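You operate a simulated robot arm through the tools that you are given. There is no shell and no other tool. Be economical: measure what you need, move in short steps, check, and stop when the job is done.

You are at the controls of a simulated two-armed robot. One attempt, no reset.

TASK
Put the cube mould labelled "M4" from the top of the left plank bench in the inside of the left pan and the cube mould labelled "M6" on the shelf of the right workbench. Take the orange tray on the end of the low table beside the lift and put it away on the top of the mortar bench. Fetch the green filter and stand it on the lower board of the sample shelf. Turn the dose dial to 4 ml. Put the 20 mm steel block from the top of the left workbench in the orange bucket and the 40 mm steel block on top of the yellow thin paver there. Do these in any order. Set down upright: cube mould, green filter.

The check looks at the end state, three seconds after you hand in, the way a careful person would. Anything else that was tipped, shoved, dropped, spilled or broken makes it a failure.

THE ROBOT
Two 7-joint arms with fingered hands on one trunk, on a base that drives. Base frame: it is fixed to the floor where the robot stands at the start and does not move with it; the origin is under the middle of the robot, x ahead of it, y to its left, z up; the surface under the hand at the start is at about z = 64. Units: cm, degrees, N and s.
The left shoulder is at the start at [8, 15.2, 106.2], the right one opposite. With the tool pointing down near the work surface each hand reaches from about 10 to 82 cm from the robot's upright axis, wherever it stands, measured 20 degrees to its own side. Places, roughly: cube mould [50, 0, 75]; dose dial [-100, -310, 90]; green filter (4x4x9 cm) [-50, 550, 90]; inside of the left pan [-110, 100, 40]; lower board of the sample shelf (184x22 cm) [-350, 582, 122]; orange bucket (28x28x26 cm) [-70, -330, 100]; orange tray (17x13x10 cm) [-800, 550, 60]; shelf of the right workbench [-290, -310, 30]; steel block [-125, -325, 75]; thin paver (20x10x4 cm) [-140, -330, 90]; top of the mortar bench [-570, -100, 80]. Payload 3.8 kg a hand.
Tool frame (each hand has its own): the origin (TCP) lies between the finger pads and is the grasp point; the fingertips stand 3 cm ahead of it; z points along the fingers, y is the line along which they close. The gripper opens to 10.4 cm. The gripper's body begins 3.5 cm behind the TCP. The gripper is a hand of 5 fingers: y runs from the thumb to the fingers, the wrist lies at [-1.5, -10.4, -17.8] in the tool frame.
Orientation is that of the tool frame in the base frame, as [roll, pitch, yaw] about the fixed x, y, z axes, in that order (R = Rz(yaw) Ry(pitch) Rx(roll)). With the fingers straight down and the wrist toward the robot, the tool's x, y and z point along [0, 1, 0], [1, 0, 0] and [0, 0, -1] of the base frame.

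THE INTERFACE
- The arms move only by the tool play_rows. It takes "left_moves", "right_moves" or both (then of equal length, played together; a hand with none holds still); each is a list of rows, each an object of numbers (a shift or turn left out is 0): "x", "y", "z": the shift along the tool's x, y, z in m; "wx", "wy", "wz": the turn, a rotation vector about the tool's x, y, z in degrees. In form: [{"x": .., "y": .., "z": .., "wx": .., "wy": .., "wz": ..}, ...]. A call has 1 to 12 rows; each row shifts and turns the commanded pose from where the row before left it, along the tool's axes as they then stand. Rows are played at 5 a second. More than 5 cm and 8.6 degrees between two rows, and nothing of the call is played. A pose out of reach is approached as far as the arm can. The call stops where the force on the tool passes 40 N (or 10 N more than at its start, if that is more) or the arm is blocked; 0.2 s more then pass. In this call time passes only in rows, and 0.2 s behind the last. It gives the time, the measured TCP pose, the force on the tool (base axes), the opening and the grip force at its end, in the units of the frame above (readings bear some noise), with the torque about the TCP (base axes, N m) and any sound that the robot's microphone picked up.
- Cameras (640 x 400 px; columns grow to the right, rows downward): "scene" is now at [19.14, 0.94, 118.89]; the picture's right is [0.09, -1.00, -0.02], its down [-0.75, -0.05, -0.66] and it looks along [0.65, 0.08, -0.75] (base axes); focal length 264 px, centre (320, 200). "left" rides on the left gripper at [-8, -7.8, -14.1] in its tool frame; the picture's right is [-0.78, -0.30, 0.56], its down [0.53, -0.78, 0.33] and it looks along [0.33, 0.56, 0.76] (tool axes); focal length 247 px, centre (320, 200). "right" rides on the right gripper at [8, -7.8, -14.1] in its tool frame; the picture's right is [-0.78, 0.30, -0.56], its down [-0.54, -0.78, 0.33] and it looks along [-0.33, 0.56, 0.76] (tool axes); focal length 247 px, centre (320, 200).
- camera(camera): a new picture of that camera. No time passes.
- raise_lower(by): slides the trunk up (or, below 0, down) by that many cm; the arms and the scene camera ride with it, the base frame stays. It gives what a move gives, with no picture.
- steer(legs): drives the robot by 1 to 6 legs, each [ahead, left, turn to the left] in cm, cm and degrees, along the robot's own axes; the way and the turn of a leg run together, so that a leg with both is an arc; at most 150 cm and 180 degrees a leg. The arms and the cameras ride along, it lands a little off, and it stops where it bumps. It gives what a move gives.
- curl_fingers(index, middle, ring, little, thumb_bend, thumb_turn, hand): sets how far each is bent, from 0 (flat) to 1 (curled in); at 0.3 the hand is open as for a grip, at 0.7 the pads meet at the TCP. One left out holds its place. A second passes; each finger stops where it meets its share of the squeeze, and holds until it gets a number again. It is the only way to open and close the hand. It gives what a move gives, with no picture; readings hold the bend of each and the force on index, middle, ring, little, thumb and palm. thumb_turn goes from beside the hand (0) to across from the fingers (1), as for a grip.
- head_to(pan, tilt): turns the head with the scene camera to pan (to the left, within 80 degrees either way) and tilt (down, from -29 to 69), counted from straight ahead of the robot. It gives what a move gives.
- locate(camera, pixels): for up to 12 pixels [column, row] of the newest picture of that camera ("zoom" is the newest enlarged one), the place [x, y, z] in the base frame of the surface seen there, good to about 0.2 cm. No time passes.
- close_up(camera, box): a new picture of the part [left, top, right, bottom] of that camera's present view, enlarged. No time passes.
- hand_in(): hands the job in; it is judged then, once.

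Keep the steps short. Do not move on a guess: measure, check each grasp and each placing, and mend mistakes. In all there are 131 turns and 142 pictures (those below and enlarged ones count). Leave the grippers open and the arms clear of the work at the hand-in unless told otherwise, and finish with a single line.

The tools are called after "Call:" by a JSON object that holds its "api" and its "payload". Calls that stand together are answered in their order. play_rows: Moves the arms, as the interface text tells. Its arguments: {"type":"object","properties":{"left_moves":{"type":"array"},"right_moves":{"type":"array"}},"required":[]} The other tools are called the same way: raise_lower (by) slides the trunk up or down; curl_fingers (index, middle, ring, little, thumb_bend, thumb_turn, hand) moves the fingers one by one; steer (legs) drives the base; head_to (pan, tilt) turns the head that bears the scene camera; camera (camera) takes a picture; locate (camera, pixels) gives the place of the surface under pixels of a picture; close_up (camera, box) takes an enlarged picture of a part of a camera's view; hand_in () hands the job in.

At the start:

```text
time: 0.0
left_eef_pos: [54.08, 23.02, 91.36]
left_tcp_rot: [180.0, 0.0, 90.0]
left_contact_force: [-0.6, -0.2, 0.2]
left_ft_torque: [-0.02, 0.01, -0.01]
left_grip_width: 10.36
left_finger_force: 0.0
left_shape: jaw
left_bend: [0.3, 0.3, 0.3, 0.3, 0.3, 0.98]
left_finger forces: [0.0, 0.1, 0.0, 0.1, 0.1, 0.0]
right_eef_pos: [58.98, -14.95, 82.37]
right_tcp_rot: [179.9, 0.1, 90.0]
right_contact_force: [0.5, 0.5, -0.2]
right_ft_torque: [0.0, -0.02, -0.02]
right_grip_width: 10.38
right_finger_force: 0.1
right_shape: jaw
right_bend: [0.3, 0.3, 0.3, 0.3, 0.3, 0.98]
right_finger forces: [0.0, 0.1, 0.1, 0.0, 0.0, 0.0]
trunk travel left (down, up): [-15.0, 30.6]
robot x, y, heading: [-0.02, -0.05, -0.1]
head pan, tilt: [5.5, 34.8]
```

scene: 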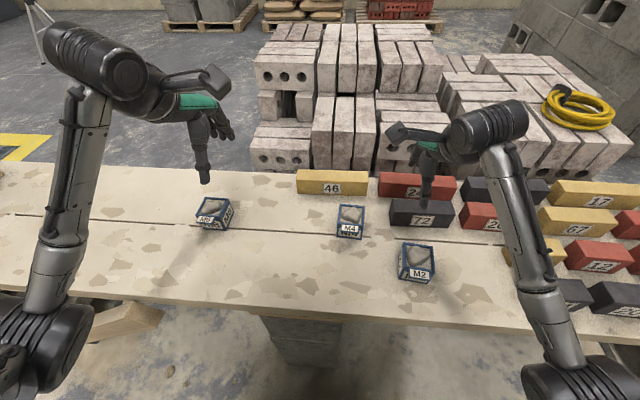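
right: 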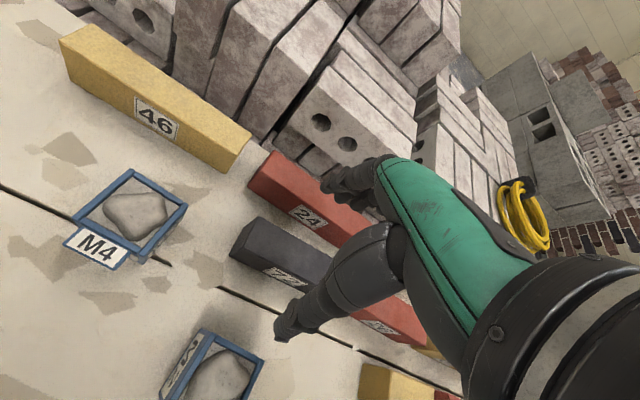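
left: 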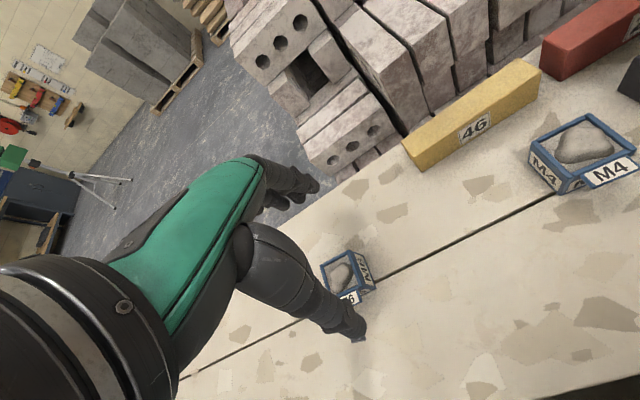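

I see three cube moulds, at about (213,213), (350,222) and (416,262). First I enlarge to read the labels and then locate them.

Call:
{"api": "close_up", "payload": {"camera": "scene", "box": [180, 180, 340, 280]}}

Call:
{"api": "close_up", "payload": {"camera": "scene", "box": [320, 190, 448, 290]}}

Call:
{"api": "locate", "payload": {"camera": "scene", "pixels": [[199, 199], [229, 201], [226, 227], [338, 206], [362, 206], [362, 236], [339, 234], [405, 245], [433, 247], [350, 215], [150, 240], [213, 208]]}}

```text
4.00 times, centred on (260, 230) of scene
```

zoom: 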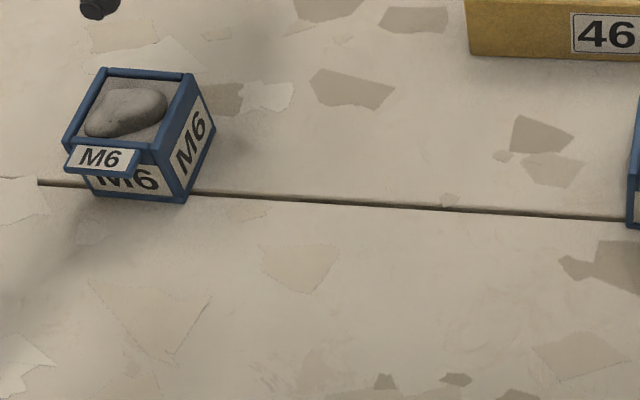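

```text
4.00 times, centred on (384, 240) of scene
```

zoom: 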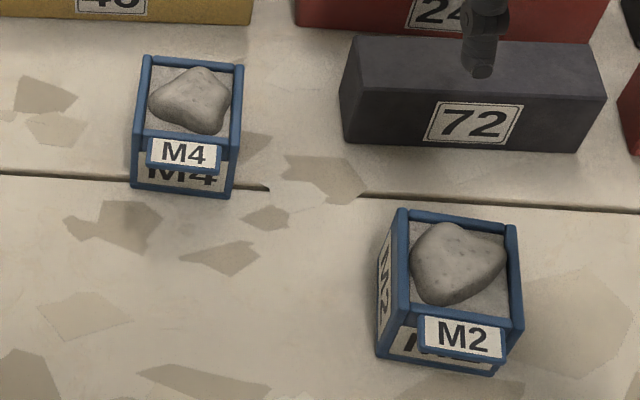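

```text
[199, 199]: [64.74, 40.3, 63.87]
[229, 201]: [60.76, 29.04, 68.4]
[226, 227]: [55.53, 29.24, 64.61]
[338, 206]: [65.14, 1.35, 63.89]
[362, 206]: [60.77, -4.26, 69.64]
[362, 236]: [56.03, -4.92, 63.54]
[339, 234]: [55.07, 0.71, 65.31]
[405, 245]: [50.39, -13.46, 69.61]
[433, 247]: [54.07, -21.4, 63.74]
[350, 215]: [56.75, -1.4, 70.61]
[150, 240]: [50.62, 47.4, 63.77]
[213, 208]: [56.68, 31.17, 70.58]
```

M4 is at about (350,222) and M6 at (213,213), both about 6 cm cubes. I enlarge each to measure rim corners exactly.

Call:
{"api": "close_up", "payload": {"camera": "scene", "box": [326, 196, 374, 246]}}

Call:
{"api": "locate", "payload": {"camera": "zoom", "pixels": [[180, 120], [440, 120], [430, 360], [180, 330], [300, 260], [300, 310], [200, 310], [400, 310], [310, 200], [440, 250], [200, 240], [310, 130]]}}

Call:
{"api": "close_up", "payload": {"camera": "right", "box": [50, 150, 210, 270]}}

```text
8.00 times, centred on (350, 221) of scene
```

zoom: 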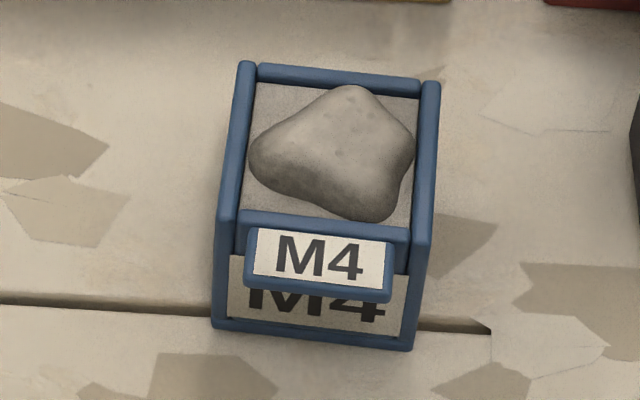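

```text
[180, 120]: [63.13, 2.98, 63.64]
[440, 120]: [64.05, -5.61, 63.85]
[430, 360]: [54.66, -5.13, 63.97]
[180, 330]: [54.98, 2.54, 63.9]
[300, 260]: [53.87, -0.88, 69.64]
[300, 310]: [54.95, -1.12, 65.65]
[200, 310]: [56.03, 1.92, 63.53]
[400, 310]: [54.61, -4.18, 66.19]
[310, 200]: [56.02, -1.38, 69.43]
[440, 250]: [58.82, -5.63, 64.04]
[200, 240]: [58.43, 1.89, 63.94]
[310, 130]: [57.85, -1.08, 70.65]
```

```text
3.33 times, centred on (130, 210) of right
```

zoom: 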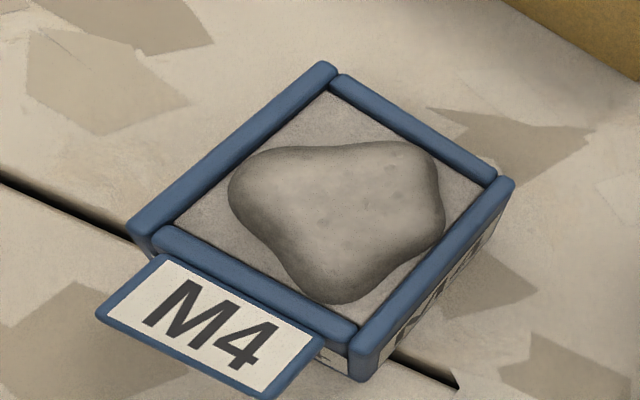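

Call:
{"api": "locate", "payload": {"camera": "zoom", "pixels": [[322, 70], [504, 186], [362, 360], [140, 228], [230, 150], [430, 270], [408, 125], [255, 280], [335, 200], [110, 312], [268, 380], [470, 240]]}}

Call:
{"api": "head_to", "payload": {"pan": 0, "tilt": -5}}

Call:
{"api": "camera", "payload": {"camera": "scene"}}

```text
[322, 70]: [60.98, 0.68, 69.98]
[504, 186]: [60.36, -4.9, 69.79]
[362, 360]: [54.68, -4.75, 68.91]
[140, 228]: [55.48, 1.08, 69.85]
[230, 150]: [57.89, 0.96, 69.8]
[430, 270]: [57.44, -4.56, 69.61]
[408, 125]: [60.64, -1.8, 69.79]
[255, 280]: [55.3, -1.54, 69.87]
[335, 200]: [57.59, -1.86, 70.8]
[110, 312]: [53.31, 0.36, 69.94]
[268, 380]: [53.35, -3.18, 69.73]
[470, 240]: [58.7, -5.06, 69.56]
```

```text
time: 1.1
left_eef_pos: [53.99, 23.08, 91.39]
left_tcp_rot: [180.0, 0.0, 90.0]
left_contact_force: [0.1, -0.1, 0.7]
left_ft_torque: [0.03, 0.0, 0.01]
left_grip_width: 10.39
left_finger_force: 0.1
left_shape: jaw
left_bend: [0.3, 0.3, 0.3, 0.3, 0.3, 0.98]
left_finger forces: [0.0, 0.0, 0.1, 0.1, 0.0, 0.0]
right_eef_pos: [59.01, -14.91, 82.56]
right_tcp_rot: [-180.0, 0.0, 90.0]
right_contact_force: [0.1, -0.1, 1.0]
right_ft_torque: [0.02, -0.01, 0.0]
right_grip_width: 10.39
right_finger_force: 0.1
right_shape: jaw
right_bend: [0.3, 0.3, 0.3, 0.3, 0.3, 0.98]
right_finger forces: [0.0, 0.0, 0.1, 0.0, 0.1, 0.1]
trunk travel left (down, up): [-15.0, 30.6]
robot x, y, heading: [0.15, -0.13, 0.3]
head pan, tilt: [0.0, -5.0]
```

```text
134 pictures are left
```

scene: 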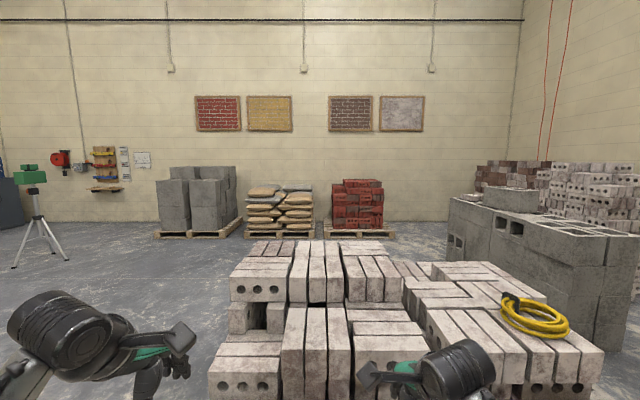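

M4's rim spans x 55–61, y −5–1 (centre ≈ [58, −1.9]), with a tag sticking out toward the robot, so I'll grip along y. Next: look back down and measure M6.

Call:
{"api": "head_to", "payload": {"pan": 10, "tilt": 40}}

Call:
{"api": "close_up", "payload": {"camera": "scene", "box": [200, 150, 280, 200]}}

Call:
{"api": "camera", "payload": {"camera": "scene"}}

```text
time: 2.2
left_eef_pos: [54.19, 23.03, 91.36]
left_tcp_rot: [179.9, 0.0, 90.1]
left_contact_force: [-0.1, -0.4, 0.4]
left_ft_torque: [0.05, 0.02, 0.05]
left_grip_width: 10.4
left_finger_force: 0.1
left_shape: jaw
left_bend: [0.3, 0.3, 0.3, 0.3, 0.3, 0.98]
left_finger forces: [0.1, 0.1, 0.0, 0.0, 0.1, 0.0]
right_eef_pos: [59.03, -14.89, 82.5]
right_tcp_rot: [-180.0, 0.0, 90.0]
right_contact_force: [0.5, 0.8, -0.1]
right_ft_torque: [-0.02, -0.03, -0.02]
right_grip_width: 10.37
right_finger_force: 0.0
right_shape: jaw
right_bend: [0.3, 0.3, 0.3, 0.3, 0.3, 0.98]
right_finger forces: [0.0, 0.1, 0.0, 0.0, 0.0, 0.0]
trunk travel left (down, up): [-15.0, 30.6]
robot x, y, heading: [-0.32, 0.19, -0.4]
head pan, tilt: [10.0, 40.0]
```

```text
8.00 times, centred on (240, 175) of scene
```

zoom: 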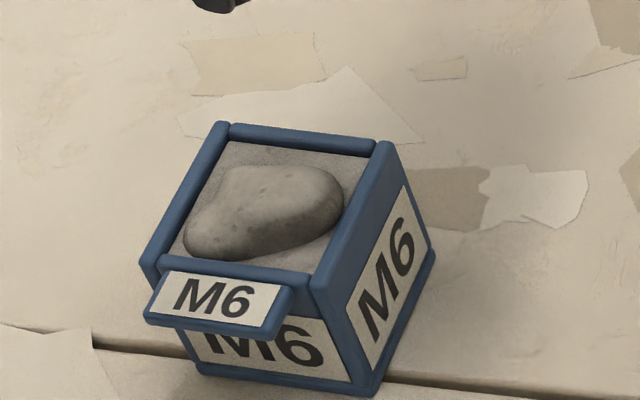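

```text
132 pictures are left
```

scene: 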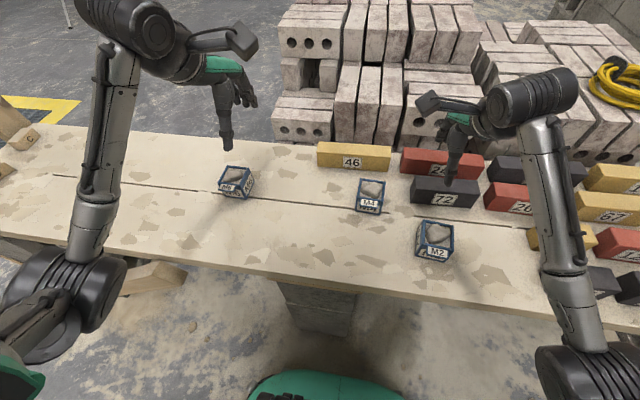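

Call:
{"api": "close_up", "payload": {"camera": "scene", "box": [200, 150, 280, 200]}}

Call:
{"api": "locate", "payload": {"camera": "zoom", "pixels": [[221, 128], [386, 148], [150, 262], [320, 280], [265, 205], [355, 215], [185, 195], [300, 138], [240, 268], [150, 315], [262, 325], [360, 270]]}}

Call:
{"api": "play_rows", "payload": {"right_moves": [{"wz": -8, "x": 0.011}, {"wz": -8, "x": 0.011}, {"wz": -8, "x": 0.011}, {"wz": -8, "x": 0.011}, {"wz": -8, "x": 0.011}, {"wz": -8, "x": 0.011}, {"wz": -8, "x": 0.011}, {"wz": -8, "x": 0.011}, {"wz": -8, "x": 0.011}, {"wz": -8, "x": 0.011}, {"wz": -5, "x": 0.011}]}}

```text
8.00 times, centred on (240, 175) of scene
```

zoom: 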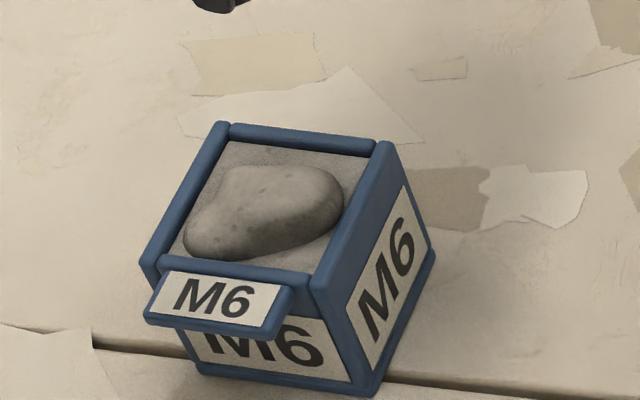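

```text
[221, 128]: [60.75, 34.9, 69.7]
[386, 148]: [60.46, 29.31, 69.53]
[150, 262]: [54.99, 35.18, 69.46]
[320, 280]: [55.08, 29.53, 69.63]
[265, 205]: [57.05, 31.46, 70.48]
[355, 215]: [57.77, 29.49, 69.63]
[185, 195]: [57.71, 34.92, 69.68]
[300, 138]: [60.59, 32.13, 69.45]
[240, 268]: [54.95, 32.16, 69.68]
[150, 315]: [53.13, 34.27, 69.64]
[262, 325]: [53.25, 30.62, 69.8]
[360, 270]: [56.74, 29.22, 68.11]
```

```text
time: 4.6
left_eef_pos: [54.03, 23.08, 91.34]
left_tcp_rot: [-180.0, -0.1, 90.0]
left_contact_force: [-0.6, 0.3, 0.0]
left_ft_torque: [-0.04, 0.02, -0.03]
left_grip_width: 10.39
left_finger_force: 0.0
left_shape: jaw
left_bend: [0.3, 0.3, 0.3, 0.3, 0.3, 0.98]
left_finger forces: [0.0, 0.0, 0.0, 0.0, 0.0, 0.0]
right_eef_pos: [51.98, -6.37, 82.55]
right_tcp_rot: [-179.9, 0.0, 175.1]
right_contact_force: [-0.1, 0.1, 0.4]
right_ft_torque: [0.02, -0.05, -0.01]
right_grip_width: 10.37
right_finger_force: 0.1
right_shape: jaw
right_bend: [0.3, 0.3, 0.3, 0.3, 0.3, 0.98]
right_finger forces: [0.1, 0.1, 0.0, 0.0, 0.0, 0.0]
trunk travel left (down, up): [-15.0, 30.6]
robot x, y, heading: [-0.25, -0.38, 0.0]
head pan, tilt: [10.0, 40.0]
```

M6 rim is centred at about [57.9, 32.2], nearly square to the base frame. I bring the right hand above M4 and turn the left hand the opposite way above M6.

Call:
{"api": "play_rows", "payload": {"left_moves": [{"wz": 8.2}, {"wz": 8.2}, {"wz": 8.2}, {"wz": 8.2}, {"wz": 8.2}, {"wz": 8.2}, {"wz": 8.2}, {"wz": 8.2}, {"wz": 8.2}, {"wz": 8.2}, {"wz": 8.2}, {"wz": 0.8}], "right_moves": [{"x": -0.01, "y": 0.01}, {"x": -0.01, "y": 0.01}, {"x": -0.01, "y": 0.01}, {"x": -0.01, "y": 0.01}, {"x": -0.01, "y": 0.01}, {"x": -0.006}, {"z": 0.01}, {"z": 0.01}, {"z": 0.01}, {"z": 0.01}, {}, {}]}}

Call:
{"api": "play_rows", "payload": {"left_moves": [{"x": 0.013, "y": -0.03}, {"x": 0.013, "y": -0.03}, {"x": 0.013, "y": -0.031}, {"z": 0.03}, {"z": 0.03}, {"z": 0.03}, {"z": 0.02}, {"z": 0.02}]}}

Call:
{"api": "camera", "payload": {"camera": "scene"}}

Call:
{"api": "camera", "payload": {"camera": "right"}}

Call:
{"api": "camera", "payload": {"camera": "left"}}

```text
time: 7.2
left_eef_pos: [53.96, 23.0, 91.27]
left_tcp_rot: [180.0, 0.1, -1.0]
left_contact_force: [-0.6, 0.1, 0.1]
left_ft_torque: [0.0, 0.0, 0.0]
left_grip_width: 10.38
left_finger_force: 0.0
left_shape: jaw
left_bend: [0.3, 0.3, 0.3, 0.3, 0.3, 0.98]
left_finger forces: [0.0, 0.0, 0.0, 0.0, 0.1, 0.0]
right_eef_pos: [58.03, -1.9, 78.39]
right_tcp_rot: [-180.0, 0.0, 175.1]
right_contact_force: [-0.6, -0.5, -0.3]
right_ft_torque: [-0.01, 0.04, -0.04]
right_grip_width: 10.35
right_finger_force: 0.0
right_shape: jaw
right_bend: [0.3, 0.3, 0.3, 0.3, 0.3, 0.98]
right_finger forces: [0.0, 0.0, 0.0, 0.0, 0.1, 0.0]
trunk travel left (down, up): [-15.0, 30.6]
robot x, y, heading: [-0.02, -0.02, 0.1]
head pan, tilt: [10.0, 40.0]
```

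```text
time: 9.0
left_eef_pos: [58.06, 32.01, 78.37]
left_tcp_rot: [-180.0, 0.0, -1.0]
left_contact_force: [-0.7, -0.1, -0.4]
left_ft_torque: [-0.01, 0.02, 0.02]
left_grip_width: 10.39
left_finger_force: 0.1
left_shape: jaw
left_bend: [0.3, 0.3, 0.3, 0.3, 0.3, 0.98]
left_finger forces: [0.1, 0.1, 0.1, 0.0, 0.0, 0.0]
right_eef_pos: [58.09, -1.87, 78.33]
right_tcp_rot: [179.9, -0.1, 175.0]
right_contact_force: [0.5, 0.6, 0.7]
right_ft_torque: [0.0, 0.0, -0.02]
right_grip_width: 10.37
right_finger_force: 0.0
right_shape: jaw
right_bend: [0.3, 0.3, 0.3, 0.3, 0.3, 0.98]
right_finger forces: [0.0, 0.0, 0.0, 0.0, 0.0, 0.1]
trunk travel left (down, up): [-15.0, 30.6]
robot x, y, heading: [0.13, 0.22, -0.1]
head pan, tilt: [10.0, 40.0]
```

```text
130 pictures are left
```

scene: 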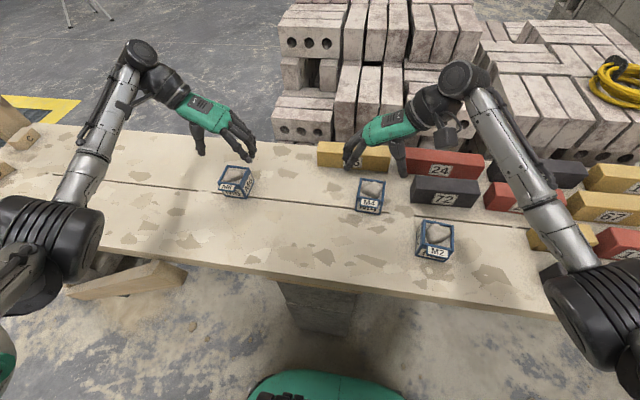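

```text
129 pictures are left
```

right: 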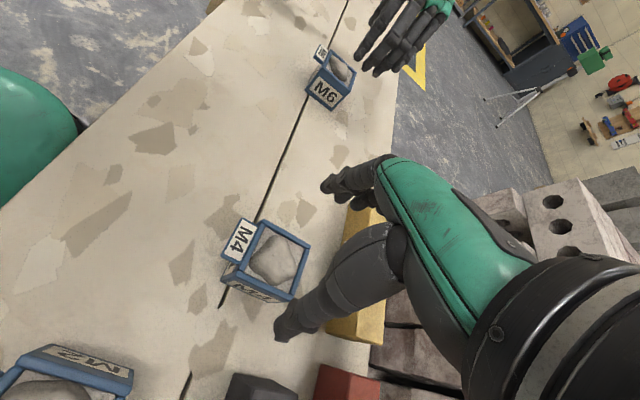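

```text
128 pictures are left
```

left: 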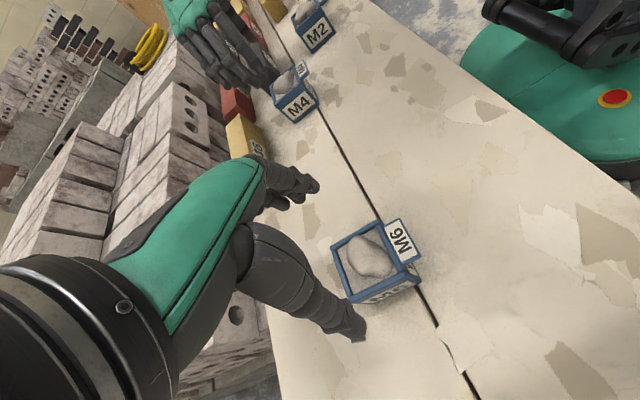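

Both hands look aligned. Before descending I check the clearance to brick 46 and the finger tips.

Call:
{"api": "locate", "payload": {"camera": "scene", "pixels": [[330, 148], [345, 150], [330, 163], [375, 172], [350, 165], [400, 170], [415, 178], [440, 182], [384, 148]]}}

Call:
{"api": "locate", "payload": {"camera": "right", "pixels": [[285, 330], [330, 185], [345, 330], [355, 240], [275, 255]]}}

Call:
{"api": "locate", "payload": {"camera": "left", "pixels": [[357, 330], [310, 185], [375, 262], [340, 255], [398, 290]]}}

```text
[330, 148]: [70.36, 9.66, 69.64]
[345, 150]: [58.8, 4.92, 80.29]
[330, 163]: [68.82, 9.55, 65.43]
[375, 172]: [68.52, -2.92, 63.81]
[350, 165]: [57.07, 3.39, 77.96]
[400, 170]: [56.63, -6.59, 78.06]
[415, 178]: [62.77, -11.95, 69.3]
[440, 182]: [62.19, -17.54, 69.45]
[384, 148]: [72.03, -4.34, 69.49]
```

```text
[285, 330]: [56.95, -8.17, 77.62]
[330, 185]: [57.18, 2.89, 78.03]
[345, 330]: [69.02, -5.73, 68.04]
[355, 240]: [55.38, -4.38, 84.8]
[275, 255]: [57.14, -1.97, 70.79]
```

```text
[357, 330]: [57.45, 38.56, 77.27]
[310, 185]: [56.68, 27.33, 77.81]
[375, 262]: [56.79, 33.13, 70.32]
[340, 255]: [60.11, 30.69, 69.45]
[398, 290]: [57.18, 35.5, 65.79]
```

Finger gap straddles each mould (finger tips at y 3/−8 around M4; 27/38.5 around M6) and neighbours are clear. I lower both hands to z ≈ 68.

Call:
{"api": "play_rows", "payload": {"left_moves": [{"z": 0.02}, {"z": 0.02}, {"z": 0.02}, {"z": 0.02}, {"z": 0.015}, {"z": 0.008}], "right_moves": [{"z": 0.02}, {"z": 0.02}, {"z": 0.02}, {"z": 0.02}, {"z": 0.015}, {"z": 0.008}]}}

Call:
{"api": "camera", "payload": {"camera": "right"}}

Call:
{"api": "camera", "payload": {"camera": "left"}}

```text
time: 10.4
left_eef_pos: [58.19, 32.04, 67.98]
left_tcp_rot: [180.0, 0.0, -1.0]
left_contact_force: [-0.3, -0.5, -0.5]
left_ft_torque: [-0.02, -0.02, -0.02]
left_grip_width: 10.37
left_finger_force: 0.2
left_shape: jaw
left_bend: [0.3, 0.3, 0.3, 0.3, 0.3, 0.98]
left_finger forces: [0.0, 0.0, 0.1, 0.0, 0.0, 0.1]
right_eef_pos: [58.03, -1.86, 68.12]
right_tcp_rot: [180.0, 0.0, 175.0]
right_contact_force: [-0.3, 0.1, -0.2]
right_ft_torque: [0.0, -0.03, -0.02]
right_grip_width: 10.37
right_finger_force: 0.1
right_shape: jaw
right_bend: [0.3, 0.3, 0.3, 0.3, 0.3, 0.98]
right_finger forces: [0.1, 0.0, 0.1, 0.0, 0.1, 0.0]
trunk travel left (down, up): [-15.0, 30.6]
robot x, y, heading: [-0.34, 0.22, -0.2]
head pan, tilt: [10.0, 40.0]
```

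```text
127 pictures are left
```

right: 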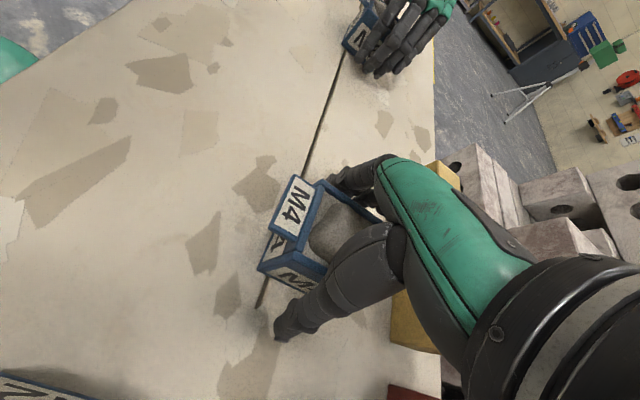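

```text
126 pictures are left
```

left: 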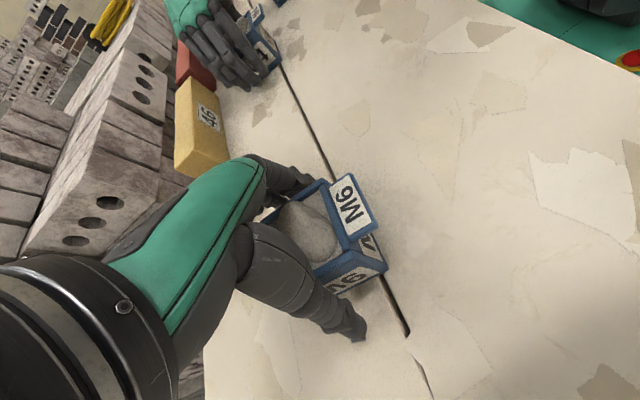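

No contact forces; both moulds sit between thumb and fingers. I close both hands.

Call:
{"api": "curl_fingers", "payload": {"hand": "right", "index": 0.7, "middle": 0.7, "ring": 0.7, "little": 0.7, "thumb_bend": 0.7}}

Call:
{"api": "curl_fingers", "payload": {"hand": "left", "index": 0.7, "middle": 0.7, "ring": 0.7, "little": 0.7, "thumb_bend": 0.7}}

Call:
{"api": "play_rows", "payload": {"left_moves": [{"z": -0.01}, {"z": -0.02}, {"z": -0.02}], "right_moves": [{"z": -0.01}, {"z": -0.02}, {"z": -0.02}]}}

Call:
{"api": "camera", "payload": {"camera": "right"}}

Call:
{"api": "camera", "payload": {"camera": "left"}}

```text
time: 11.4
left_eef_pos: [58.22, 32.15, 68.09]
left_tcp_rot: [180.0, 0.0, -1.0]
left_contact_force: [1.0, -0.6, 0.1]
left_ft_torque: [0.0, 0.0, 0.02]
left_grip_width: 10.41
left_finger_force: 0.0
left_shape: jaw
left_bend: [0.3, 0.3, 0.3, 0.3, 0.3, 0.98]
left_finger forces: [0.0, 0.0, 0.1, 0.0, 0.0, 0.0]
right_eef_pos: [57.89, -1.87, 68.15]
right_tcp_rot: [-180.0, -0.1, 175.1]
right_contact_force: [0.0, 2.0, 2.5]
right_ft_torque: [0.21, -0.08, 0.09]
right_grip_width: 5.77
right_finger_force: 29.3
right_shape: fingers
right_bend: [0.46, 0.53, 0.52, 0.7, 0.54, 0.95]
right_finger forces: [13.1, 8.4, 8.5, 0.0, 28.8, 0.0]
trunk travel left (down, up): [-15.0, 30.6]
robot x, y, heading: [0.49, -0.12, -0.1]
head pan, tilt: [10.0, 40.0]
```

```text
time: 12.4
left_eef_pos: [58.25, 32.06, 68.25]
left_tcp_rot: [-179.9, -0.1, -0.9]
left_contact_force: [2.2, -1.1, 3.3]
left_ft_torque: [-0.25, -0.23, 0.01]
left_grip_width: 5.74
left_finger_force: 30.6
left_shape: fingers
left_bend: [0.46, 0.53, 0.56, 0.7, 0.54, 0.95]
left_finger forces: [13.1, 8.4, 11.4, 0.1, 28.2, 0.1]
right_eef_pos: [57.83, -1.85, 68.25]
right_tcp_rot: [180.0, 0.1, 175.0]
right_contact_force: [-0.5, 2.2, 2.3]
right_ft_torque: [0.23, -0.1, 0.08]
right_grip_width: 5.78
right_finger_force: 29.2
right_shape: fingers
right_bend: [0.46, 0.53, 0.52, 0.7, 0.54, 0.94]
right_finger forces: [13.4, 8.4, 8.3, 0.0, 28.2, 0.0]
trunk travel left (down, up): [-15.0, 30.6]
robot x, y, heading: [0.16, 0.18, 0.0]
head pan, tilt: [10.0, 40.0]
```

```text
time: 13.2
left_eef_pos: [58.23, 32.1, 73.07]
left_tcp_rot: [180.0, 0.1, -1.0]
left_contact_force: [0.4, -0.2, -3.8]
left_ft_torque: [0.0, -0.02, 0.02]
left_grip_width: 5.75
left_finger_force: 28.8
left_shape: fingers
left_bend: [0.46, 0.53, 0.56, 0.7, 0.54, 0.95]
left_finger forces: [13.1, 7.6, 9.7, 0.0, 27.8, 0.0]
right_eef_pos: [57.85, -1.91, 73.19]
right_tcp_rot: [-179.9, 0.0, 175.0]
right_contact_force: [-0.6, 0.2, -4.3]
right_ft_torque: [0.01, 0.0, -0.02]
right_grip_width: 5.77
right_finger_force: 27.6
right_shape: fingers
right_bend: [0.46, 0.53, 0.53, 0.7, 0.54, 0.94]
right_finger forces: [12.8, 7.4, 7.6, 0.0, 28.2, 0.0]
trunk travel left (down, up): [-15.0, 30.6]
robot x, y, heading: [-0.12, -0.08, 0.0]
head pan, tilt: [10.0, 40.0]
```

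```text
125 pictures are left
```

right: 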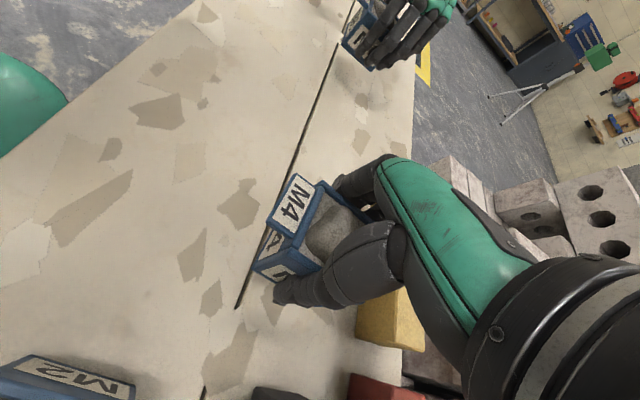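

```text
124 pictures are left
```

left: 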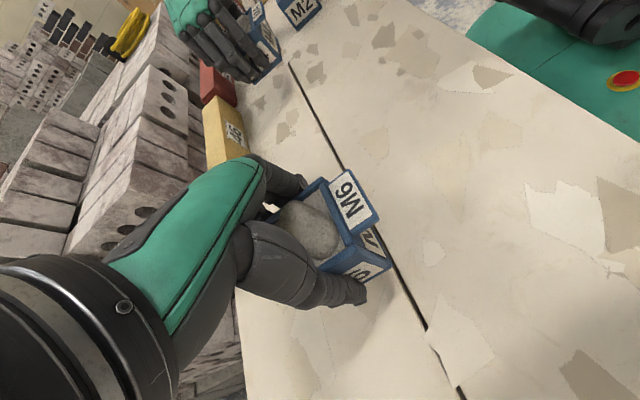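

Both moulds are held (grip ≈ 28 N, weight ≈ 4 N each). I lift them higher and look left and right with the head before driving.

Call:
{"api": "play_rows", "payload": {"left_moves": [{"z": -0.04}, {"z": -0.04}, {"z": -0.04}, {"x": -0.04}, {"x": -0.04}, {"x": -0.04}, {"x": -0.04}], "right_moves": [{"z": -0.04}, {"z": -0.04}, {"z": -0.04}, {"x": 0.04}, {"x": 0.04}, {"x": 0.04}, {"x": 0.04}]}}

Call:
{"api": "head_to", "payload": {"pan": 80, "tilt": 15}}

Call:
{"api": "camera", "payload": {"camera": "scene"}}

Call:
{"api": "head_to", "payload": {"pan": -80, "tilt": 15}}

Call:
{"api": "camera", "payload": {"camera": "scene"}}

```text
time: 14.8
left_eef_pos: [41.86, 32.43, 85.18]
left_tcp_rot: [-179.9, 0.0, -1.0]
left_contact_force: [-0.8, 0.2, -3.1]
left_ft_torque: [0.03, -0.01, 0.03]
left_grip_width: 5.77
left_finger_force: 28.2
left_shape: fingers
left_bend: [0.46, 0.53, 0.56, 0.7, 0.54, 0.94]
left_finger forces: [12.8, 7.4, 9.6, 0.1, 27.3, 0.0]
right_eef_pos: [41.84, -0.59, 85.16]
right_tcp_rot: [-180.0, 0.0, 175.1]
right_contact_force: [-0.4, -0.3, -3.5]
right_ft_torque: [0.02, 0.0, -0.02]
right_grip_width: 5.77
right_finger_force: 28.1
right_shape: fingers
right_bend: [0.46, 0.53, 0.53, 0.7, 0.54, 0.94]
right_finger forces: [12.9, 7.2, 7.6, 0.0, 27.9, 0.1]
trunk travel left (down, up): [-15.0, 30.6]
robot x, y, heading: [0.14, -0.07, 0.1]
head pan, tilt: [10.0, 40.0]
```

```text
time: 16.2
left_eef_pos: [42.15, 32.37, 84.92]
left_tcp_rot: [180.0, 0.1, -1.0]
left_contact_force: [0.4, 0.1, -3.5]
left_ft_torque: [0.01, -0.01, -0.02]
left_grip_width: 5.77
left_finger_force: 28.1
left_shape: fingers
left_bend: [0.46, 0.53, 0.56, 0.7, 0.54, 0.94]
left_finger forces: [12.8, 7.3, 9.8, 0.0, 27.2, 0.1]
right_eef_pos: [42.01, -0.72, 85.07]
right_tcp_rot: [-180.0, -0.2, 175.0]
right_contact_force: [-0.6, -0.2, -2.7]
right_ft_torque: [-0.02, -0.02, -0.03]
right_grip_width: 5.78
right_finger_force: 27.6
right_shape: fingers
right_bend: [0.46, 0.53, 0.53, 0.7, 0.54, 0.94]
right_finger forces: [12.9, 7.3, 7.5, 0.1, 28.0, 0.1]
trunk travel left (down, up): [-15.0, 30.6]
robot x, y, heading: [-0.0, 0.06, -0.3]
head pan, tilt: [80.0, 15.0]
```

```text
123 pictures are left
```

scene: 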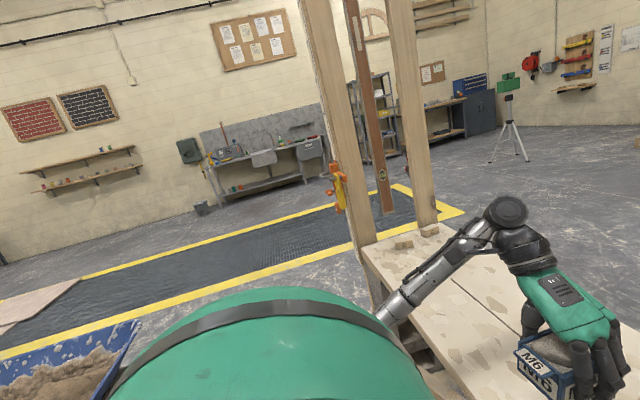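

```text
time: 18.6
left_eef_pos: [42.2, 32.34, 85.03]
left_tcp_rot: [179.9, 0.1, -1.0]
left_contact_force: [-0.3, 0.5, -3.8]
left_ft_torque: [-0.02, -0.02, -0.02]
left_grip_width: 5.78
left_finger_force: 29.3
left_shape: fingers
left_bend: [0.46, 0.53, 0.56, 0.7, 0.54, 0.94]
left_finger forces: [12.9, 7.4, 9.7, 0.0, 27.2, 0.0]
right_eef_pos: [42.11, -0.57, 85.08]
right_tcp_rot: [180.0, -0.1, 174.9]
right_contact_force: [-0.2, 0.3, -3.2]
right_ft_torque: [0.03, 0.01, 0.01]
right_grip_width: 5.74
right_finger_force: 27.8
right_shape: fingers
right_bend: [0.46, 0.53, 0.53, 0.7, 0.54, 0.94]
right_finger forces: [12.9, 7.3, 7.4, 0.0, 27.9, 0.0]
trunk travel left (down, up): [-15.0, 30.6]
robot x, y, heading: [-0.24, -0.37, -0.1]
head pan, tilt: [-80.0, 15.0]
```

```text
122 pictures are left
```

scene: 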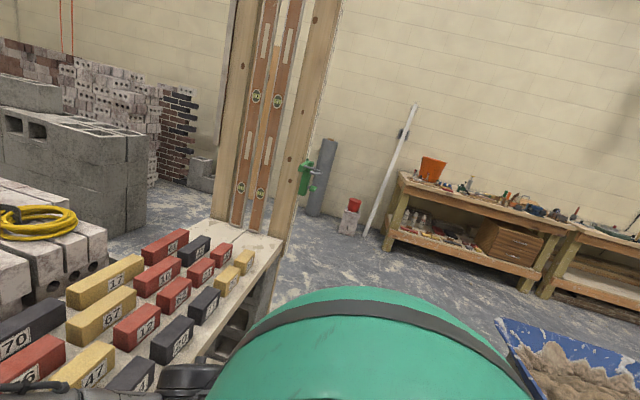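

Blue pans with sand sit behind me on both sides; workbenches along the right wall. I locate key points from this right view.

Call:
{"api": "locate", "payload": {"camera": "scene", "pixels": [[498, 320], [570, 360], [635, 345], [402, 180], [540, 222], [432, 165], [580, 232], [385, 245], [530, 285], [600, 280], [350, 215], [450, 260]]}}

Call:
{"api": "steer", "payload": {"legs": [[-20, 0, 0]]}}

Call:
{"api": "head_to", "payload": {"pan": 80, "tilt": 35}}

Call:
{"api": "camera", "payload": {"camera": "scene"}}

Call:
{"api": "locate", "payload": {"camera": "scene", "pixels": [[20, 230], [60, 230], [100, 230], [20, 260], [60, 260], [100, 260], [30, 200], [80, 200], [20, 290], [60, 290]]}}

```text
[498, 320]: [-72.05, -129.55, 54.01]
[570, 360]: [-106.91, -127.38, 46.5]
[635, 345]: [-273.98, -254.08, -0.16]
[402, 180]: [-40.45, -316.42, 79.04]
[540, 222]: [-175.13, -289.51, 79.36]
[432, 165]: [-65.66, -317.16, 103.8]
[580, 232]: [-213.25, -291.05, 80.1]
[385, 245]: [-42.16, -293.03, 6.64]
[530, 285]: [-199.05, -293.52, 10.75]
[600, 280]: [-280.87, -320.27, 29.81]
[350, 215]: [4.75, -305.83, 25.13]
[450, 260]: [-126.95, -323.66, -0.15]
```

```text
time: 20.3
left_eef_pos: [21.67, 32.56, 85.04]
left_tcp_rot: [-179.9, 0.0, -0.8]
left_contact_force: [-0.2, 0.5, -3.1]
left_ft_torque: [-0.05, -0.03, 0.02]
left_grip_width: 5.76
left_finger_force: 29.1
left_shape: fingers
left_bend: [0.46, 0.53, 0.56, 0.7, 0.54, 0.94]
left_finger forces: [12.9, 7.4, 9.7, 0.0, 27.1, 0.0]
right_eef_pos: [21.75, -0.43, 85.25]
right_tcp_rot: [179.9, 0.0, 175.2]
right_contact_force: [0.3, -1.0, -3.6]
right_ft_torque: [0.03, 0.0, -0.02]
right_grip_width: 5.75
right_finger_force: 28.1
right_shape: fingers
right_bend: [0.46, 0.53, 0.53, 0.7, 0.54, 0.94]
right_finger forces: [12.9, 7.3, 7.5, 0.0, 27.9, 0.0]
trunk travel left (down, up): [-15.0, 30.6]
robot x, y, heading: [-20.3, 0.34, 0.1]
head pan, tilt: [-80.0, 15.0]
```

```text
time: 22.7
left_eef_pos: [21.74, 32.44, 84.95]
left_tcp_rot: [-179.9, 0.1, -0.8]
left_contact_force: [0.1, -0.3, -3.3]
left_ft_torque: [-0.03, 0.0, -0.01]
left_grip_width: 5.79
left_finger_force: 28.4
left_shape: fingers
left_bend: [0.46, 0.53, 0.56, 0.7, 0.54, 0.94]
left_finger forces: [12.9, 7.4, 9.8, 0.1, 27.2, 0.0]
right_eef_pos: [21.82, -0.52, 84.99]
right_tcp_rot: [-180.0, -0.2, 175.2]
right_contact_force: [-0.3, -0.9, -3.0]
right_ft_torque: [0.01, 0.01, -0.01]
right_grip_width: 5.79
right_finger_force: 27.9
right_shape: fingers
right_bend: [0.46, 0.53, 0.53, 0.7, 0.54, 0.94]
right_finger forces: [12.9, 7.4, 7.5, 0.0, 27.9, 0.0]
trunk travel left (down, up): [-15.0, 30.6]
robot x, y, heading: [-19.83, -0.33, 0.2]
head pan, tilt: [80.0, 35.0]
```

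```text
121 pictures are left
```

scene: 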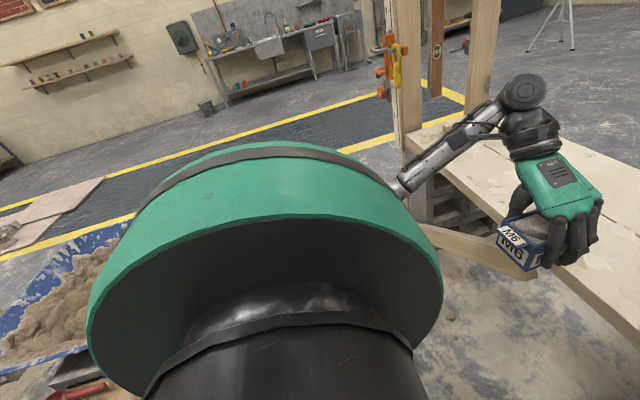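

```text
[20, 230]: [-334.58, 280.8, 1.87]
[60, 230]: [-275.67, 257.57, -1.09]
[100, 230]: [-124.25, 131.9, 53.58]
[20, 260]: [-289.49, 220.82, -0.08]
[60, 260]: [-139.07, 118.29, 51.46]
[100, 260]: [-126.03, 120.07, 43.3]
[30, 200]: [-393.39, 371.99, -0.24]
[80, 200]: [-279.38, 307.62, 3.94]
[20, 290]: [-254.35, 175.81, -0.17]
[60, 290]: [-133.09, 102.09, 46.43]
```

The left pan's rim is at z ≈ 54, sand at z ≈ 43–46. I check the posts' distance, then back up a little more and turn to see behind.

Call:
{"api": "locate", "payload": {"camera": "scene", "pixels": [[410, 80], [400, 140], [480, 50], [390, 60], [435, 85], [530, 270], [60, 385], [100, 360]]}}

Call:
{"api": "steer", "payload": {"legs": [[-15, 0, 0], [0, 0, 60]]}}

Call:
{"api": "camera", "payload": {"camera": "scene"}}

Call:
{"api": "head_to", "payload": {"pan": 40, "tilt": 30}}

Call:
{"api": "camera", "payload": {"camera": "scene"}}

```text
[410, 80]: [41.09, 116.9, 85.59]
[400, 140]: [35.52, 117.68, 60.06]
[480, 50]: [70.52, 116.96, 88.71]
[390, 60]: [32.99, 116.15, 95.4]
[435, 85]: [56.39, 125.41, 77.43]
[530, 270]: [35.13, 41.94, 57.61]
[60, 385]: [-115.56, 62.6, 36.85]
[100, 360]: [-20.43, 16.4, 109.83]
```

```text
time: 26.7
left_eef_pos: [-42.39, 52.63, 85.03]
left_tcp_rot: [-180.0, 0.1, 59.3]
left_contact_force: [0.2, 0.5, -3.5]
left_ft_torque: [0.02, 0.01, 0.02]
left_grip_width: 5.75
left_finger_force: 28.2
left_shape: fingers
left_bend: [0.46, 0.53, 0.57, 0.7, 0.54, 0.94]
left_finger forces: [12.5, 7.4, 9.6, 0.0, 26.5, 0.0]
right_eef_pos: [-13.83, 36.04, 85.03]
right_tcp_rot: [180.0, -0.2, -124.8]
right_contact_force: [-0.5, -0.4, -3.7]
right_ft_torque: [-0.01, 0.0, -0.02]
right_grip_width: 5.76
right_finger_force: 27.2
right_shape: fingers
right_bend: [0.46, 0.53, 0.53, 0.7, 0.54, 0.94]
right_finger forces: [13.0, 7.2, 7.4, 0.1, 27.6, 0.0]
trunk travel left (down, up): [-15.0, 30.6]
robot x, y, heading: [-35.42, -0.17, 60.1]
head pan, tilt: [80.0, 35.0]
```

```text
120 pictures are left
```

scene: 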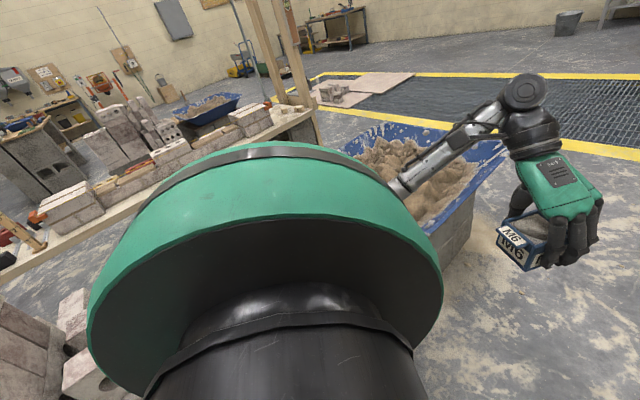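

```text
time: 27.8
left_eef_pos: [-42.4, 52.53, 84.93]
left_tcp_rot: [180.0, 0.1, 59.1]
left_contact_force: [-0.4, 1.1, -2.3]
left_ft_torque: [-0.01, 0.0, -0.02]
left_grip_width: 5.78
left_finger_force: 28.4
left_shape: fingers
left_bend: [0.46, 0.53, 0.57, 0.7, 0.54, 0.94]
left_finger forces: [12.4, 7.3, 9.6, 0.0, 26.5, 0.0]
right_eef_pos: [-13.85, 35.98, 85.2]
right_tcp_rot: [180.0, -0.1, -124.9]
right_contact_force: [-0.1, 0.3, -2.7]
right_ft_torque: [-0.01, 0.04, 0.0]
right_grip_width: 5.76
right_finger_force: 26.7
right_shape: fingers
right_bend: [0.46, 0.53, 0.53, 0.7, 0.54, 0.94]
right_finger forces: [12.9, 7.3, 7.4, 0.0, 27.7, 0.0]
trunk travel left (down, up): [-15.0, 30.6]
robot x, y, heading: [-35.21, 0.15, 60.3]
head pan, tilt: [40.0, 30.0]
```

```text
119 pictures are left
```

scene: 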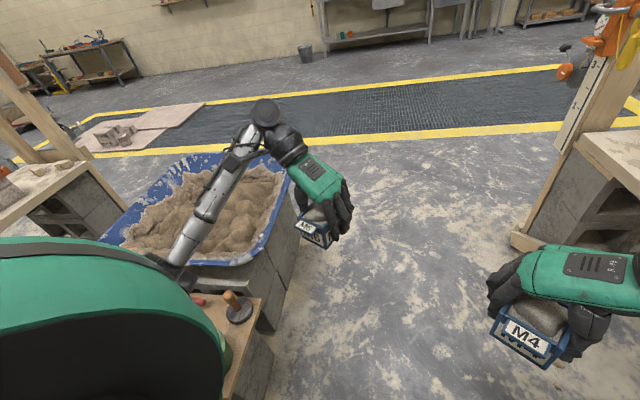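

The left pan is full of lumpy sand. I locate points over the sand and the plank in front of it.

Call:
{"api": "locate", "payload": {"camera": "scene", "pixels": [[180, 250], [215, 245], [250, 235], [190, 200], [250, 200], [150, 230], [230, 220], [105, 240], [235, 263], [290, 190], [190, 165], [240, 300]]}}

Call:
{"api": "steer", "payload": {"legs": [[0, 0, 45]]}}

Call:
{"api": "head_to", "payload": {"pan": 30, "tilt": 35}}

Call:
{"api": "camera", "payload": {"camera": "scene"}}

```text
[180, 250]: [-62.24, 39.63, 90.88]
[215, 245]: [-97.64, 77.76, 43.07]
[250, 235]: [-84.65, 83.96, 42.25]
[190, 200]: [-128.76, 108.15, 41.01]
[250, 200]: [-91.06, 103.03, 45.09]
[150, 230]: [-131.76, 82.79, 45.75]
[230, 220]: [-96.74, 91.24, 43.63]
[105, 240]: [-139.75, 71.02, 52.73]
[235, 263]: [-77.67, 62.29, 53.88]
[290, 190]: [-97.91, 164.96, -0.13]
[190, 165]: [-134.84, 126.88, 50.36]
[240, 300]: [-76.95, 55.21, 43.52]
```

```text
time: 29.1
left_eef_pos: [-51.65, 50.46, 85.26]
left_tcp_rot: [-179.8, -0.2, 69.3]
left_contact_force: [-0.7, 0.8, -4.3]
left_ft_torque: [-0.06, -0.06, 0.02]
left_grip_width: 5.78
left_finger_force: 27.9
left_shape: fingers
left_bend: [0.46, 0.53, 0.57, 0.7, 0.54, 0.94]
left_finger forces: [12.5, 7.2, 9.5, 0.0, 26.4, 0.0]
right_eef_pos: [-20.6, 39.36, 84.99]
right_tcp_rot: [-179.9, -0.3, -114.4]
right_contact_force: [0.4, 0.8, -3.4]
right_ft_torque: [0.0, 0.01, -0.01]
right_grip_width: 5.77
right_finger_force: 27.4
right_shape: fingers
right_bend: [0.46, 0.53, 0.53, 0.7, 0.54, 0.94]
right_finger forces: [12.8, 7.3, 7.5, 0.0, 27.7, 0.0]
trunk travel left (down, up): [-15.0, 30.6]
robot x, y, heading: [-34.97, -0.11, 70.4]
head pan, tilt: [40.0, 30.0]
stopped in leg 1: the robot was blocked; the commanded pose is now the measured one
```

```text
time: 29.8
left_eef_pos: [-51.53, 50.61, 85.2]
left_tcp_rot: [-179.8, -0.1, 69.4]
left_contact_force: [0.3, -0.5, -5.2]
left_ft_torque: [0.01, -0.06, -0.01]
left_grip_width: 5.74
left_finger_force: 28.4
left_shape: fingers
left_bend: [0.46, 0.53, 0.57, 0.7, 0.54, 0.94]
left_finger forces: [12.5, 7.2, 9.5, 0.0, 26.4, 0.1]
right_eef_pos: [-20.69, 39.39, 84.96]
right_tcp_rot: [-179.9, -0.2, -114.4]
right_contact_force: [0.1, -0.7, -3.1]
right_ft_torque: [0.01, -0.01, 0.03]
right_grip_width: 5.77
right_finger_force: 28.0
right_shape: fingers
right_bend: [0.46, 0.53, 0.53, 0.7, 0.54, 0.94]
right_finger forces: [12.8, 7.1, 7.5, 0.0, 27.8, 0.1]
trunk travel left (down, up): [-15.0, 30.6]
robot x, y, heading: [-35.05, -0.07, 70.5]
head pan, tilt: [30.0, 35.0]
```

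```text
118 pictures are left
```

scene: 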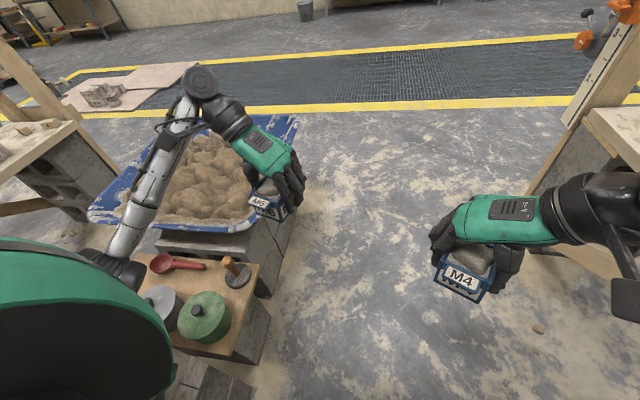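

Blocked at heading 70°; a small stand with pots is close at my left. I undo a few degrees and measure the stand.

Call:
{"api": "steer", "payload": {"legs": [[0, 0, -8]]}}

Call:
{"api": "head_to", "payload": {"pan": 50, "tilt": 60}}

Call:
{"api": "camera", "payload": {"camera": "scene"}}

Call:
{"api": "head_to", "payload": {"pan": -50, "tilt": 60}}

Call:
{"api": "camera", "payload": {"camera": "scene"}}

```text
time: 30.8
left_eef_pos: [-44.47, 52.29, 85.2]
left_tcp_rot: [-179.9, -0.2, 61.4]
left_contact_force: [1.2, 0.1, -3.7]
left_ft_torque: [-0.01, -0.02, -0.03]
left_grip_width: 5.76
left_finger_force: 27.5
left_shape: fingers
left_bend: [0.46, 0.53, 0.57, 0.7, 0.54, 0.94]
left_finger forces: [12.5, 7.3, 9.5, 0.1, 26.4, 0.1]
right_eef_pos: [-15.36, 36.88, 85.14]
right_tcp_rot: [179.9, -0.2, -122.5]
right_contact_force: [0.2, -0.3, -3.9]
right_ft_torque: [0.04, 0.0, 0.01]
right_grip_width: 5.76
right_finger_force: 27.7
right_shape: fingers
right_bend: [0.46, 0.53, 0.53, 0.7, 0.54, 0.94]
right_finger forces: [12.8, 7.2, 7.4, 0.0, 27.7, 0.0]
trunk travel left (down, up): [-15.0, 30.6]
robot x, y, heading: [-35.23, -0.21, 62.7]
head pan, tilt: [30.0, 35.0]
```

```text
time: 31.7
left_eef_pos: [-44.4, 52.24, 85.07]
left_tcp_rot: [-179.8, -0.2, 61.4]
left_contact_force: [-0.3, 0.2, -3.8]
left_ft_torque: [0.0, -0.08, 0.01]
left_grip_width: 5.77
left_finger_force: 27.3
left_shape: fingers
left_bend: [0.46, 0.53, 0.57, 0.7, 0.54, 0.94]
left_finger forces: [12.4, 7.2, 9.5, 0.1, 26.4, 0.0]
right_eef_pos: [-15.48, 36.85, 85.01]
right_tcp_rot: [-179.9, -0.2, -122.5]
right_contact_force: [0.3, 0.1, -3.4]
right_ft_torque: [0.02, 0.0, 0.03]
right_grip_width: 5.78
right_finger_force: 28.0
right_shape: fingers
right_bend: [0.46, 0.53, 0.53, 0.7, 0.54, 0.94]
right_finger forces: [12.8, 7.2, 7.4, 0.0, 27.6, 0.0]
trunk travel left (down, up): [-15.0, 30.6]
robot x, y, heading: [-35.05, -0.35, 62.6]
head pan, tilt: [50.0, 60.0]
```

```text
117 pictures are left
```

scene: 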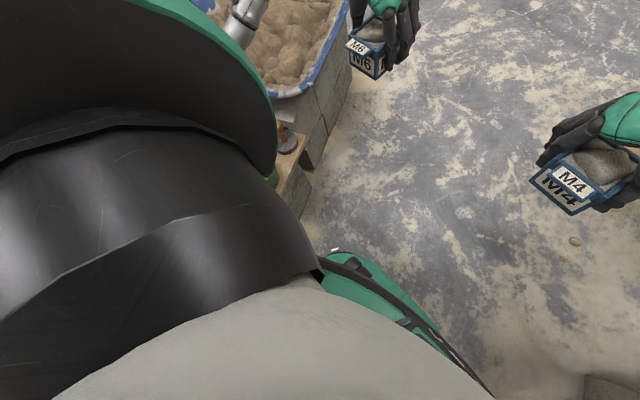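

```text
time: 33.5
left_eef_pos: [-44.5, 52.27, 85.2]
left_tcp_rot: [-179.8, -0.3, 61.3]
left_contact_force: [0.1, -0.4, -3.8]
left_ft_torque: [0.04, -0.04, -0.01]
left_grip_width: 5.75
left_finger_force: 28.0
left_shape: fingers
left_bend: [0.46, 0.53, 0.57, 0.7, 0.54, 0.94]
left_finger forces: [12.4, 7.1, 9.5, 0.0, 26.4, 0.0]
right_eef_pos: [-15.34, 36.79, 85.04]
right_tcp_rot: [-179.8, -0.3, -122.4]
right_contact_force: [0.0, 0.2, -3.2]
right_ft_torque: [0.06, 0.04, 0.03]
right_grip_width: 5.78
right_finger_force: 27.3
right_shape: fingers
right_bend: [0.46, 0.53, 0.53, 0.7, 0.54, 0.94]
right_finger forces: [12.7, 7.2, 7.4, 0.0, 27.6, 0.0]
trunk travel left (down, up): [-15.0, 30.6]
robot x, y, heading: [-35.34, -0.14, 62.6]
head pan, tilt: [-50.0, 60.0]
```

```text
116 pictures are left
```

scene: 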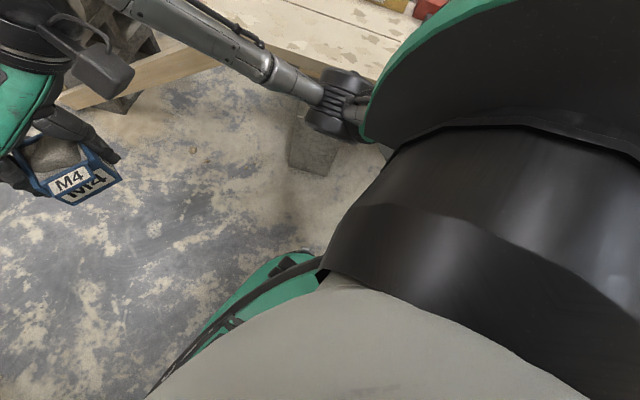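

I move forward into the clear floor, away from the stand, then turn to face the pan from its open side.

Call:
{"api": "steer", "payload": {"legs": [[55, 0, 0], [0, 0, 60], [0, 0, 57]]}}

Call:
{"api": "head_to", "payload": {"pan": 0, "tilt": 30}}

Call:
{"api": "camera", "payload": {"camera": "scene"}}

```text
time: 41.8
left_eef_pos: [-52.32, 16.0, 85.11]
left_tcp_rot: [-179.9, -0.2, 179.2]
left_contact_force: [0.4, -0.5, -4.1]
left_ft_torque: [0.02, 0.01, 0.0]
left_grip_width: 5.72
left_finger_force: 26.1
left_shape: fingers
left_bend: [0.46, 0.53, 0.57, 0.7, 0.55, 0.94]
left_finger forces: [11.7, 6.9, 9.1, 0.0, 24.9, 0.0]
right_eef_pos: [-52.41, 48.93, 85.19]
right_tcp_rot: [-179.8, 0.0, -4.5]
right_contact_force: [0.1, -0.7, -3.6]
right_ft_torque: [0.01, 0.0, -0.03]
right_grip_width: 5.77
right_finger_force: 27.0
right_shape: fingers
right_bend: [0.46, 0.53, 0.53, 0.7, 0.54, 0.94]
right_finger forces: [12.8, 7.1, 7.2, 0.0, 27.2, 0.0]
trunk travel left (down, up): [-15.0, 30.6]
robot x, y, heading: [-10.32, 48.51, -179.7]
head pan, tilt: [-50.0, 60.0]
```

```text
time: 43.0
left_eef_pos: [-52.23, 16.0, 85.25]
left_tcp_rot: [-179.9, -0.3, 179.2]
left_contact_force: [0.4, 0.7, -4.9]
left_ft_torque: [-0.01, 0.03, 0.0]
left_grip_width: 5.75
left_finger_force: 26.6
left_shape: fingers
left_bend: [0.46, 0.53, 0.57, 0.7, 0.55, 0.94]
left_finger forces: [11.6, 6.8, 9.1, 0.0, 24.9, 0.1]
right_eef_pos: [-52.31, 48.97, 85.08]
right_tcp_rot: [-179.9, -0.3, -4.4]
right_contact_force: [0.3, -0.9, -4.9]
right_ft_torque: [-0.02, 0.0, -0.01]
right_grip_width: 5.76
right_finger_force: 27.8
right_shape: fingers
right_bend: [0.46, 0.53, 0.53, 0.7, 0.54, 0.94]
right_finger forces: [12.8, 7.1, 7.3, 0.1, 27.2, 0.1]
trunk travel left (down, up): [-15.0, 30.6]
robot x, y, heading: [-10.42, 48.32, -179.6]
head pan, tilt: [0.0, 30.0]
```

```text
115 pictures are left
```

scene: 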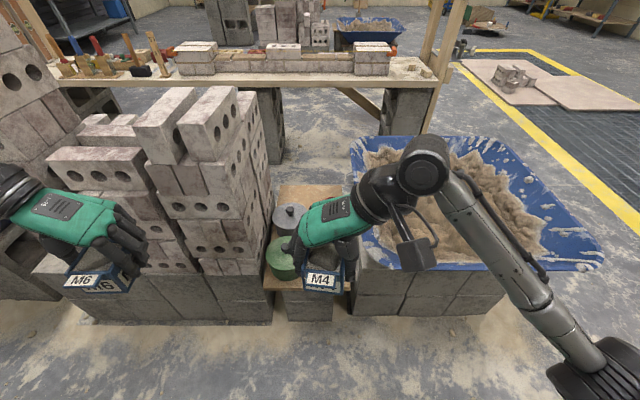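

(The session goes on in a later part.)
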